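You operate a simulated robot arm through the tools that you are given. There is no shell and no other tool. Be economical: measure what you need, move in short steps, check, and stop when the job is done.

The job below is to be done with a simulated robot arm. You get a single attempt, and the scene is never put back.

TASK
Take the purple mask filter from the ply bench top and put it on top of the small template.

The check looks at the end state, three seconds after you hand in, the way a careful person would. Anything else that was tipped, shoved, dropped, spilled or broken makes it a failure.

THE ROBOT
A 6-joint arm with a two-finger parallel gripper, fixed in place. Base frame: the origin is at the foot of the arm, x ahead of it, y to its left, z up; the work surface is at about z = 80. Units: cm, degrees, N and s.
With the tool pointing down near the work surface it reaches from about 26 to 68 cm from the base axis. Its first joint turns from -66.0 to 66.0 degrees. Payload 2.9 kg.
The TCP is the grasp point between the finger pads, 3 cm short of the fingertips. In the tool frame z runs along the fingers and y along their closing line. The gripper opens to 11 cm. The fingers are 2 cm wide and 1 cm thick; the gripper's body (4.8 by 11.2 cm) begins 5.5 cm behind the TCP.
Orientation is that of the tool frame in the base frame, as a unit quaternion [w, x, y, z]. With the fingers straight down and closing along the base's y, the tool's x points along the base's -x, its y along +y and its z along -z.

THE INTERFACE
- The arm moves only by the tool send_rows. Its argument "moves" is a list of rows, each an object (a shift or turn left out is 0, a gripper value left out holds the last) with "travel": the shift along the tool's x, y, z in mm, a list of three; "rot": the turn, a rotation vector about the tool's x, y, z in degrees, a list of three; "hand": the gripper command, from -1 (shut) to 1 (fully open), values between in proportion. In form: [{"travel": [x, y, z], "rot": [rx, ry, rz], "hand": hand}, ...]. A call has 1 to 12 rows; each row shifts and turns the commanded pose from where the row before left it, along the tool's axes as they then stand. Each row takes 0.2 s and may step no farther than 5 cm and 8.6 degrees from the row before; otherwise, or with a gripper value out of range, the whole call is refused. Where a pose cannot be reached the arm comes as near as it can. A force on the tool above 40 N (or 10 N above the force at the start of the call, whichever is more), or a blocked arm, ends the call early, and 0.2 s more pass. Each finger travels about 10.8 cm/s and halts on what it meets, pressing with about 40 N; the grip force reading is that of the motor and also rises with nothing between the fingers. The clock runs only during rows and for 0.2 s after the last one: add rows that do not move to give the fingers time. The reply holds the time, the measured pose of the TCP, the force on the tool along the base axes, the opening and the grip force, in the units named above and with some noise.
- Cameras (640 x 400 px; columns grow to the right, rows downward): "scene" is fixed at [7.52, 42.59, 139.65]; the picture's right is [-0.81, -0.58, 0.00], its down [-0.27, 0.38, -0.89] and it looks along [0.52, -0.72, -0.46] (base axes); focal length 308 px, centre (320, 200). "wrist" rides on the gripper at [-3.6, 0, -5.7] in the tool frame; the picture's right is [0.00, -1.00, 0.00], its down [0.97, 0.00, -0.24] and it looks along [0.24, 0.00, 0.97] (tool axes); focal length 218 px, centre (320, 200). There is no depth. A picture from a camera that has moved, and an enlarged one, comes with that camera's place and axes in the base frame and with its lens.
- capture(camera): a new picture of that camera. The clock stands still meanwhile.
- inspect(camera, box): a new picture of the part [left, top, right, bottom] of that camera's present view, enlarged. The clock stands still meanwhile.
- finish_job(): hands the job in; it is judged then, once.

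Work in short steps. Places have to be worked out from the pictures, the camera data and where the tool is seen: move nearer, look again, correct. Check each grasp and each placing, and mend what went wrong. You have 90 turns and 42 pictures in all, those below and enlarged ones among them. Open the gripper and draw the arm clear of the work before you hand the job in, unless the task says otherwise; then end with one line.

The tools are called after "Request:" as name(argument=value, ...) on one line, values as JSON. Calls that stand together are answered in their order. send_rows: Moves the arm, as the interface text tells. Its arguments: {"type":"object","properties":{"moves":{"type":"array"}},"required":["moves"]} The other tools are called the same way: capture (camera) takes a picture; inspect (camera, box) takes an enlarged picture of a part of a camera's view; finish_job () hands the job in.

At the start:

```text
t: 0.0
ee_pos: [42.9, -19.75, 108.9]
tcp_rot: [0.0, -0.001, 1.0, -0.001]
wrist_force: [0.8, 0.2, -0.3]
width: 11.01
grasp_force: 0.0
```

scene: 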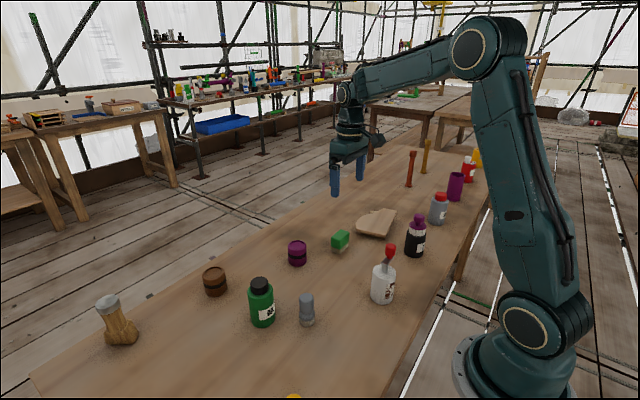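
wrist: 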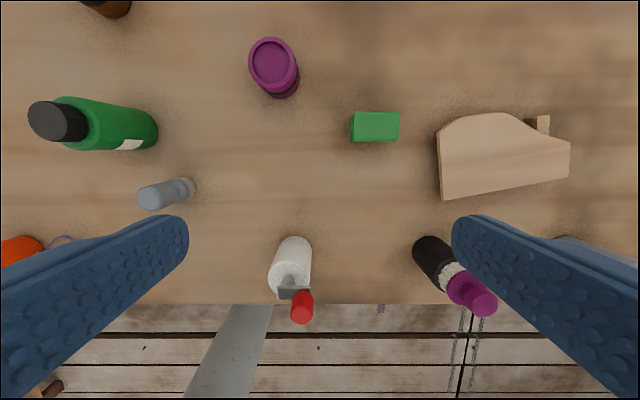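

The purple filter is at about (56.5, -14) and the wooden template at about (46, -46). I'll enlarge both to read their shapes and heights.

Request:
inspect(camera="scene", box=[260, 180, 440, 292])

Request:
inspect(camera="wrist", box=[230, 10, 600, 240])

```text
3.56 times, centred on (350, 236) of scene
camera zoom: at [7.52, 42.59, 139.65], right [-0.81, -0.58, 0.0], down [-0.27, 0.38, -0.89], along [0.52, -0.72, -0.46], focal length 1096 px, centre (213, 72)
```

zoom: 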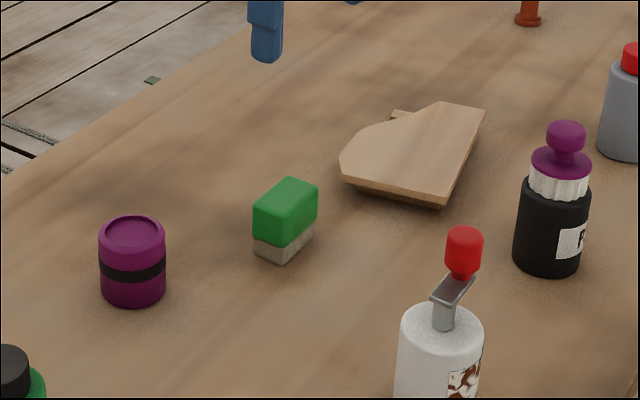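

```text
1.73 times, centred on (415, 125) of wrist
camera zoom: at [46.62, -19.8, 114.64], right [0.0, -1.0, 0.0], down [-0.97, 0.0, 0.24], along [-0.24, 0.0, -0.97], focal length 378 px, centre (156, 330)
```

zoom: 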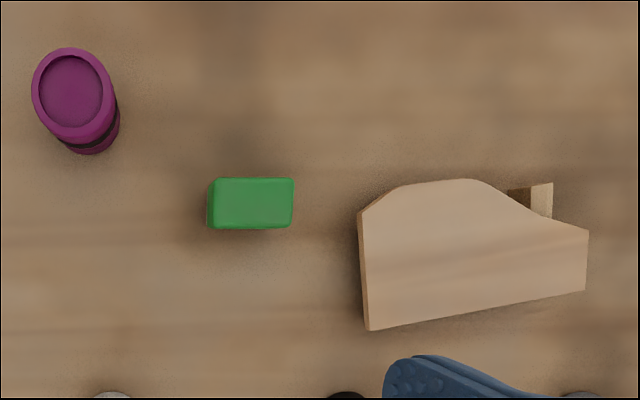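

The filter is an upright cylinder about 5.5 cm across, and the template appears propped on a strip at its far edge. I'll move over the filter, staying high.

Request:
send_rows(moves=[{"travel": [-45, 19, 0], "hand": 1}, {"travel": [-45, 19, 0]}, {"travel": [-40, 19, 40]}, {"travel": [0, 0, 40]}, {}])

Request:
capture(camera="wrist")

```text
refused: row 3 steps farther than a row can; nothing moved
```

```text
37 pictures are left
camera wrist: at [46.62, -19.8, 114.64], right [0.0, -1.0, 0.0], down [-0.97, 0.0, 0.24], along [-0.24, 0.0, -0.97], focal length 218 px, centre (320, 200)
```

wrist: 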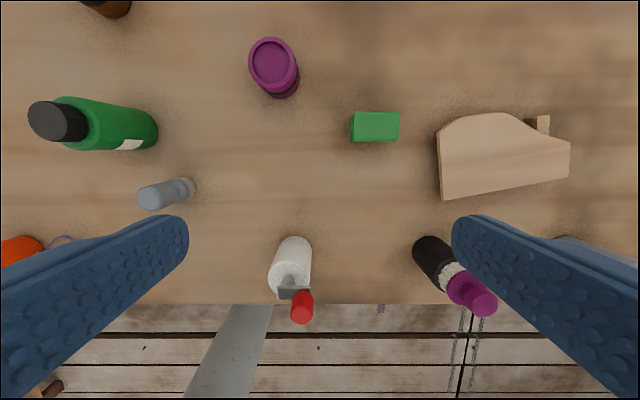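

That call was refused because row 3 stepped too far, so nothing moved. I'll resend it with smaller steps.

Request:
send_rows(moves=[{"travel": [-45, 19, 0], "hand": 1}, {"travel": [-45, 19, 0]}, {"travel": [-40, 19, 0]}, {"travel": [0, 0, 40]}, {"travel": [0, 0, 40]}, {}])

```text
t: 1.4
ee_pos: [55.94, -14.07, 101.06]
tcp_rot: [0.0, 0.0, 1.0, 0.0]
wrist_force: [-0.6, 0.1, -0.6]
width: 11.0
grasp_force: 0.0
```

The arm is above the filter, so I'll look.

Request:
capture(camera="wrist")

```text
36 pictures are left
camera wrist: at [59.68, -14.11, 106.83], right [0.0, -1.0, 0.0], down [-0.97, 0.0, 0.24], along [-0.24, 0.0, -0.97], focal length 218 px, centre (320, 200)
```

wrist: 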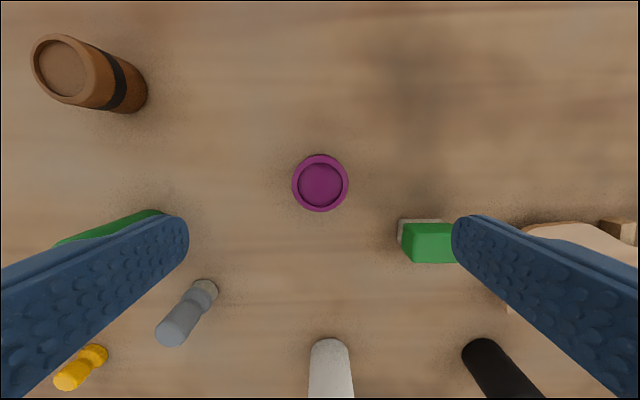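

The filter is centred at about (56.2, -14.1), with its top near z = 86. I'll go straight down to z ≈ 84.3 with the fingers either side.

Request:
send_rows(moves=[{"travel": [-2.5, 0, 45], "hand": 1}, {"travel": [0, 0, 45]}, {"travel": [0, 0, 45]}, {"travel": [0, 0, 32]}, {}, {}])

Request:
inspect(camera="scene", box=[220, 180, 400, 292])

```text
t: 2.8
ee_pos: [56.19, -14.37, 84.15]
tcp_rot: [0.001, 0.0, 1.0, 0.0]
wrist_force: [-0.3, -0.3, 0.5]
width: 10.96
grasp_force: 0.0
```

```text
3.56 times, centred on (310, 236) of scene
camera zoom: at [7.52, 42.59, 139.65], right [-0.81, -0.58, 0.0], down [-0.27, 0.38, -0.89], along [0.52, -0.72, -0.46], focal length 1096 px, centre (356, 72)
```

zoom: 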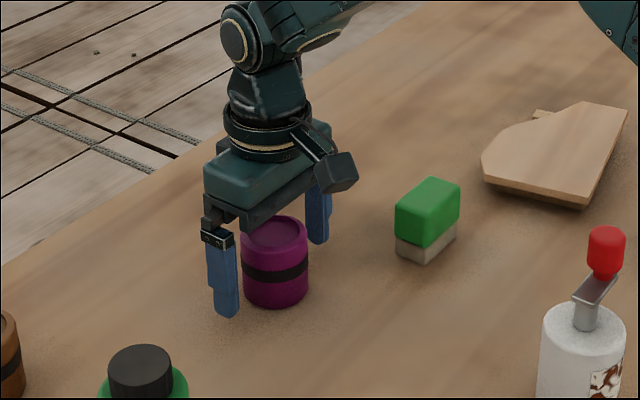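

The fingers straddle the filter, so I'll close on it.

Request:
send_rows(moves=[{"hand": -1}, {}, {}, {}, {}])

Request:
capture(camera="wrist")

```text
t: 4.0
ee_pos: [56.26, -14.29, 84.23]
tcp_rot: [0.0, 0.0, 1.0, 0.0]
wrist_force: [0.3, -1.1, 0.2]
width: 5.37
grasp_force: 40.0
```

```text
34 pictures are left
camera wrist: at [59.91, -14.32, 90.01], right [0.0, -1.0, 0.0], down [-0.97, 0.0, 0.24], along [-0.24, 0.0, -0.97], focal length 218 px, centre (320, 200)
```

wrist: 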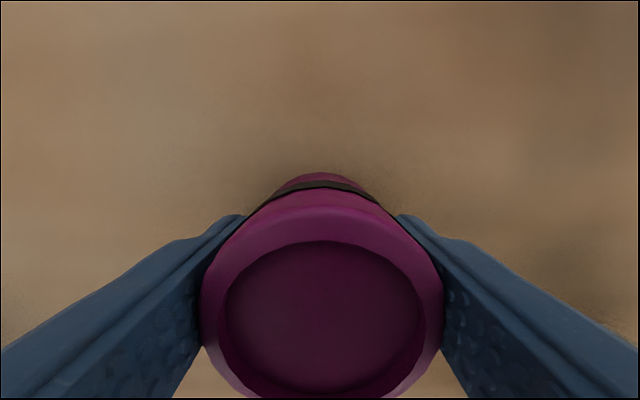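

The grip holds at 5.37 cm. I'll lift straight up.

Request:
send_rows(moves=[{"travel": [0, 0, -20], "hand": -1}, {"travel": [0, 0, -45]}, {"travel": [0, 0, -45]}, {"travel": [0, 0, -45]}, {"travel": [0, 0, -45]}, {}])

Request:
send_rows(moves=[{"travel": [22, -40, 0]}, {"travel": [22, -40, 0]}, {"travel": [22, -40, 0]}, {"travel": [22, -40, 0]}, {"travel": [22, -40, 0]}, {"travel": [22, -40, 0]}, {"travel": [22, -40, 0]}, {"travel": [22, -37, 0]}, {}])

Request:
capture(camera="wrist")

Request:
capture(camera="scene")

```text
t: 5.4
ee_pos: [56.14, -14.2, 104.23]
tcp_rot: [0.0, 0.0, 1.0, 0.0]
wrist_force: [-0.1, 0.2, -1.0]
width: 5.37
grasp_force: 40.2
```

```text
t: 7.4
ee_pos: [38.52, -45.75, 104.23]
tcp_rot: [0.0, 0.0, 1.0, 0.002]
wrist_force: [0.7, 0.6, -1.6]
width: 5.39
grasp_force: 40.5
```

```text
33 pictures are left
camera wrist: at [42.18, -45.73, 110.0], right [0.0, -1.0, 0.0], down [-0.97, 0.0, 0.24], along [-0.24, 0.0, -0.97], focal length 218 px, centre (320, 200)
```

wrist: 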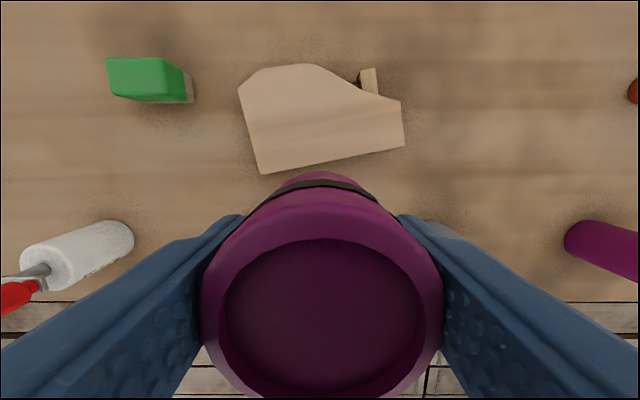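

```text
32 pictures are left
```

scene: 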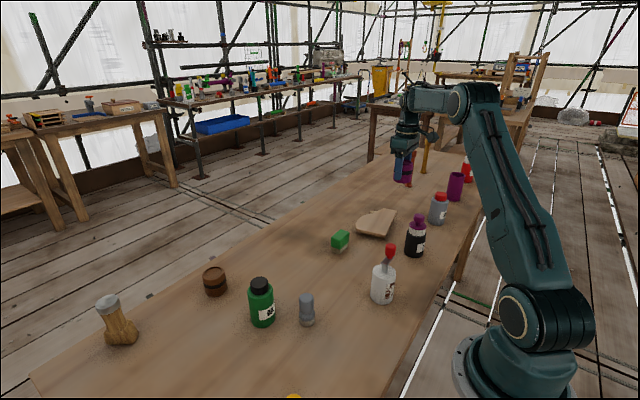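

The filter is held and the template centre is near (45.3, -45.1). I need to know whether the template is tilted, so I'll enlarge both views.

Request:
inspect(camera="scene", box=[340, 195, 412, 240])

Request:
inspect(camera="wrist", box=[220, 50, 420, 175])

```text
8.89 times, centred on (376, 218) of scene
camera zoom: at [7.53, 42.58, 139.65], right [-0.81, -0.58, 0.0], down [-0.27, 0.38, -0.89], along [0.52, -0.72, -0.46], focal length 2740 px, centre (-178, 44)
```

zoom: 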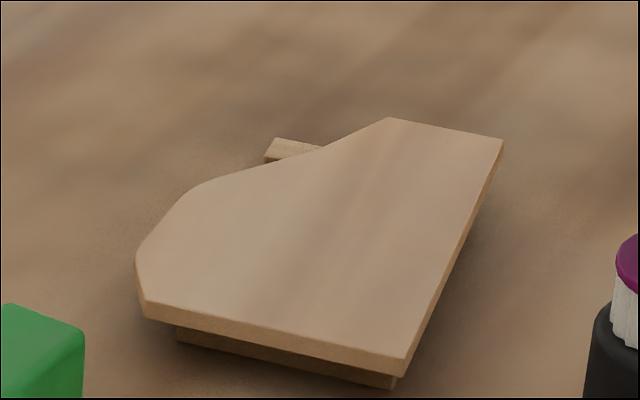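

```text
3.20 times, centred on (320, 112) of wrist
camera zoom: at [42.18, -45.73, 110.0], right [0.0, -1.0, 0.0], down [-0.97, 0.0, 0.24], along [-0.24, 0.0, -0.97], focal length 698 px, centre (320, 480)
```

zoom: 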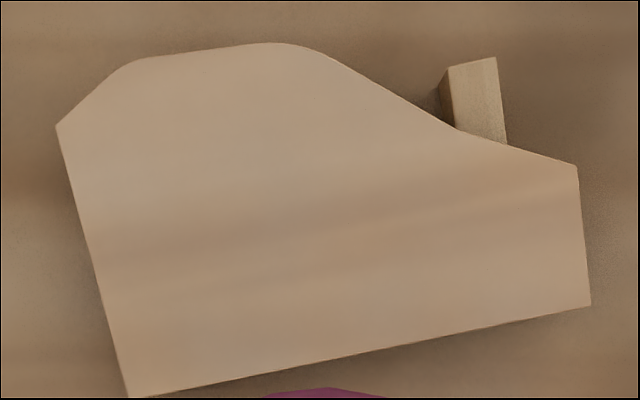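

The board rests level on two battens, with its top at z ≈ 82.5. I'll move over its middle at (45.3, -45.6) and descend to just above it; contact should come at TCP z ≈ 86.5–87.

Request:
send_rows(moves=[{"travel": [-34, 0, 0]}, {"travel": [-34, 1, 0]}, {"travel": [0, 0, 40]}, {"travel": [0, 0, 40]}, {"travel": [0, 0, 40]}, {"travel": [0, 0, 32]}, {}, {}])

Request:
inspect(camera="scene", box=[330, 170, 426, 230])

Request:
capture(camera="wrist")

```text
t: 9.2
ee_pos: [45.43, -45.63, 88.89]
tcp_rot: [0.0, -0.001, 1.0, 0.0]
wrist_force: [-0.7, -0.4, -0.9]
width: 5.37
grasp_force: 39.8
```

```text
6.67 times, centred on (378, 200) of scene
camera zoom: at [7.53, 42.59, 139.65], right [-0.81, -0.58, 0.0], down [-0.27, 0.38, -0.89], along [0.52, -0.72, -0.46], focal length 2055 px, centre (-67, 200)
```

zoom: 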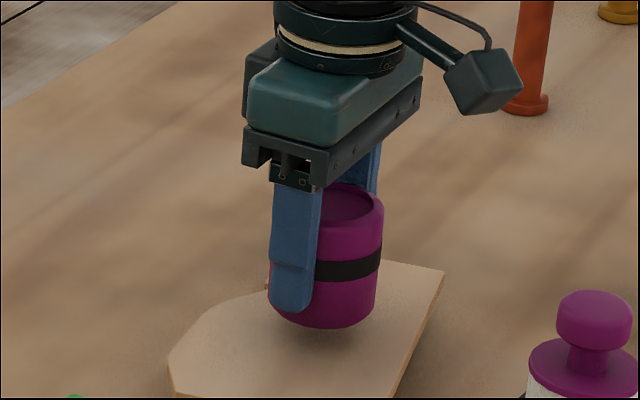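

```text
28 pictures are left
camera wrist: at [48.95, -45.64, 94.7], right [0.0, -1.0, 0.0], down [-0.97, 0.0, 0.24], along [-0.24, 0.0, -0.97], focal length 218 px, centre (320, 200)
```

wrist: 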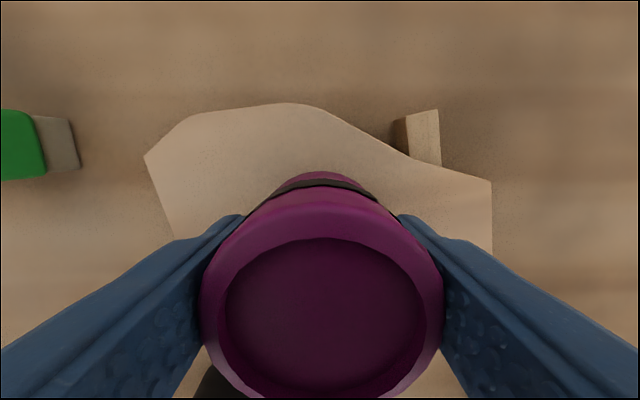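

The filter hovers about 2 cm above the board, between the battens. I'll lower it in small steps and watch the force.

Request:
send_rows(moves=[{"travel": [0, 0, 5]}, {"travel": [0, 0, 5]}, {"travel": [0, 0, 3]}, {}])

Request:
send_rows(moves=[{"travel": [0, 0, 2]}, {}])

Request:
inspect(camera="scene", box=[330, 170, 426, 230])

```text
t: 10.2
ee_pos: [45.44, -45.63, 87.49]
tcp_rot: [0.0, 0.0, 1.0, 0.0]
wrist_force: [-0.5, 0.1, -1.4]
width: 5.37
grasp_force: 39.7
```

```text
t: 10.8
ee_pos: [45.37, -45.73, 87.47]
tcp_rot: [0.0, 0.0, 1.0, 0.001]
wrist_force: [0.1, 1.2, -0.3]
width: 5.37
grasp_force: 39.4
```

```text
6.67 times, centred on (378, 200) of scene
camera zoom: at [7.53, 42.59, 139.65], right [-0.81, -0.58, 0.0], down [-0.27, 0.38, -0.89], along [0.52, -0.72, -0.46], focal length 2055 px, centre (-67, 200)
```

zoom: 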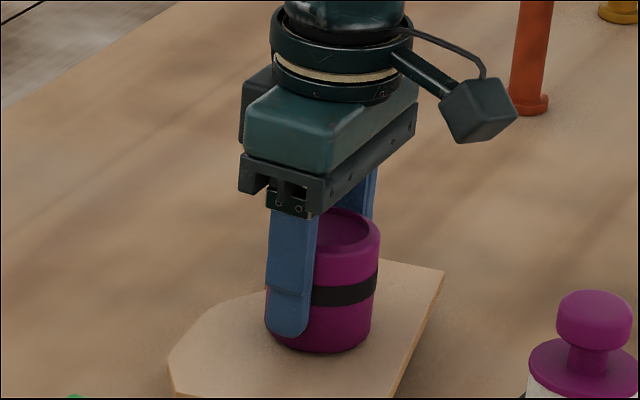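

There's no contact yet, so I'll continue down 2 mm at a time.

Request:
send_rows(moves=[{"travel": [0, 0, 2]}, {}])

Request:
send_rows(moves=[{"travel": [0, 0, 2]}, {}])

```text
t: 11.4
ee_pos: [45.37, -45.63, 87.26]
tcp_rot: [0.0, 0.0, 1.0, 0.0]
wrist_force: [-0.1, 0.2, -1.0]
width: 5.39
grasp_force: 40.7
```

```text
t: 12.0
ee_pos: [45.49, -45.69, 87.31]
tcp_rot: [0.001, -0.001, 1.0, 0.0]
wrist_force: [0.8, 4.4, 14.5]
width: 5.36
grasp_force: 40.3
```

Contact: 14.5 N upward at z ≈ 87.2. I'll ease up 1 mm to relieve the load and check before releasing.

Request:
send_rows(moves=[{"travel": [0, 0, -1]}, {}])

Request:
inspect(camera="scene", box=[330, 180, 426, 240])

```text
t: 12.6
ee_pos: [45.43, -45.62, 87.25]
tcp_rot: [0.001, 0.0, 1.0, -0.001]
wrist_force: [5.7, 2.2, 12.8]
width: 5.38
grasp_force: 40.5
```

```text
6.67 times, centred on (378, 210) of scene
camera zoom: at [7.52, 42.61, 139.64], right [-0.81, -0.58, 0.0], down [-0.27, 0.37, -0.89], along [0.52, -0.72, -0.46], focal length 2055 px, centre (-67, 133)
```

zoom: 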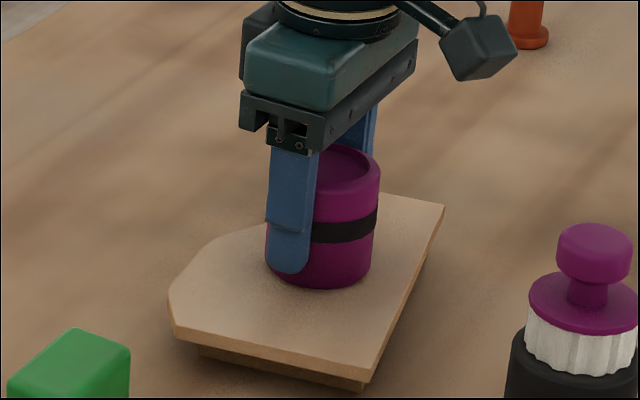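

The filter sits on the board in light contact, so I'll open the gripper gently. It only needs to open part way.

Request:
send_rows(moves=[{"hand": 0.2}, {"hand": 0.5}, {"hand": 0.8}, {}, {}])

Request:
inspect(camera="scene", box=[330, 180, 426, 240])

```text
t: 13.8
ee_pos: [45.38, -45.69, 87.2]
tcp_rot: [-0.001, 0.0, 1.0, 0.0]
wrist_force: [0.1, 0.6, -0.4]
width: 9.9
grasp_force: 0.0
```

```text
6.67 times, centred on (378, 210) of scene
camera zoom: at [7.52, 42.59, 139.65], right [-0.81, -0.58, 0.0], down [-0.27, 0.38, -0.89], along [0.52, -0.72, -0.46], focal length 2055 px, centre (-67, 133)
```

zoom: 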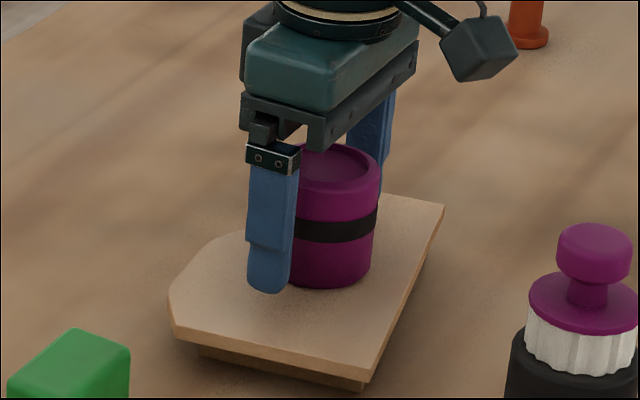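

The filter stands free on the board. I'll retreat straight up and then move clear.

Request:
send_rows(moves=[{"travel": [0, 0, -20]}, {"travel": [0, 0, -45]}, {"travel": [0, 0, -45]}, {"travel": [0, 0, -45]}, {"travel": [0, 0, -45]}, {"travel": [0, 40, 0]}, {"travel": [0, 40, 0]}, {"travel": [0, 40, 0]}, {"travel": [0, 40, 0]}, {}])

Request:
capture(camera="scene")

Request:
inspect(camera="scene", box=[330, 180, 426, 240])

```text
t: 16.0
ee_pos: [45.48, -29.62, 107.37]
tcp_rot: [0.001, 0.0, 1.0, 0.0]
wrist_force: [0.4, 0.0, 0.1]
width: 9.89
grasp_force: 0.1
```

```text
24 pictures are left
```

scene: 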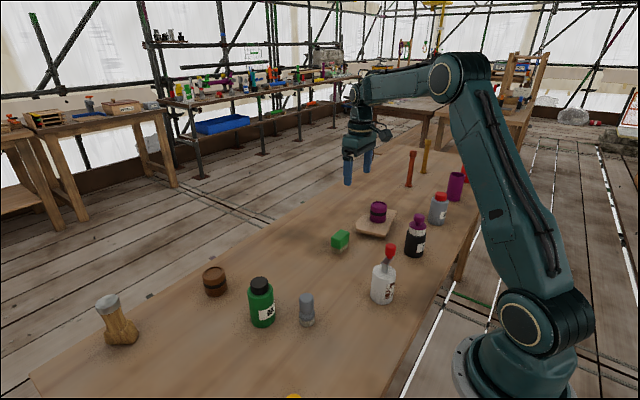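

```text
6.67 times, centred on (378, 210) of scene
camera zoom: at [7.52, 42.59, 139.65], right [-0.81, -0.58, 0.0], down [-0.27, 0.37, -0.89], along [0.52, -0.72, -0.46], focal length 2055 px, centre (-67, 133)
```

zoom: 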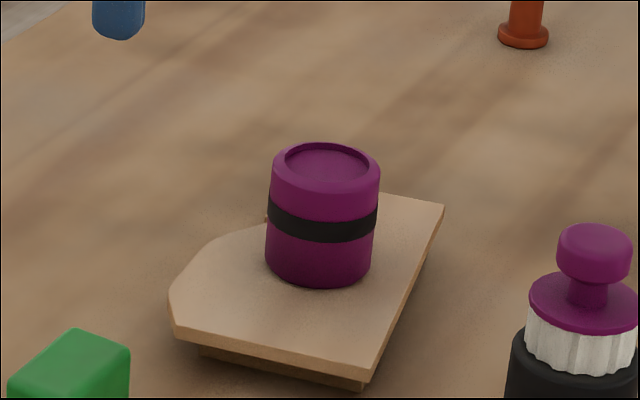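

The filter stands upright on the template, nothing else has moved, and the arm is clear. I'll hand the job in.

Request:
finish_job()

```text
The job is handed in.
```

The purple mask filter is standing upright near the middle of the small template, the gripper is open and the arm is clear, and nothing else was disturbed in the last pictures.
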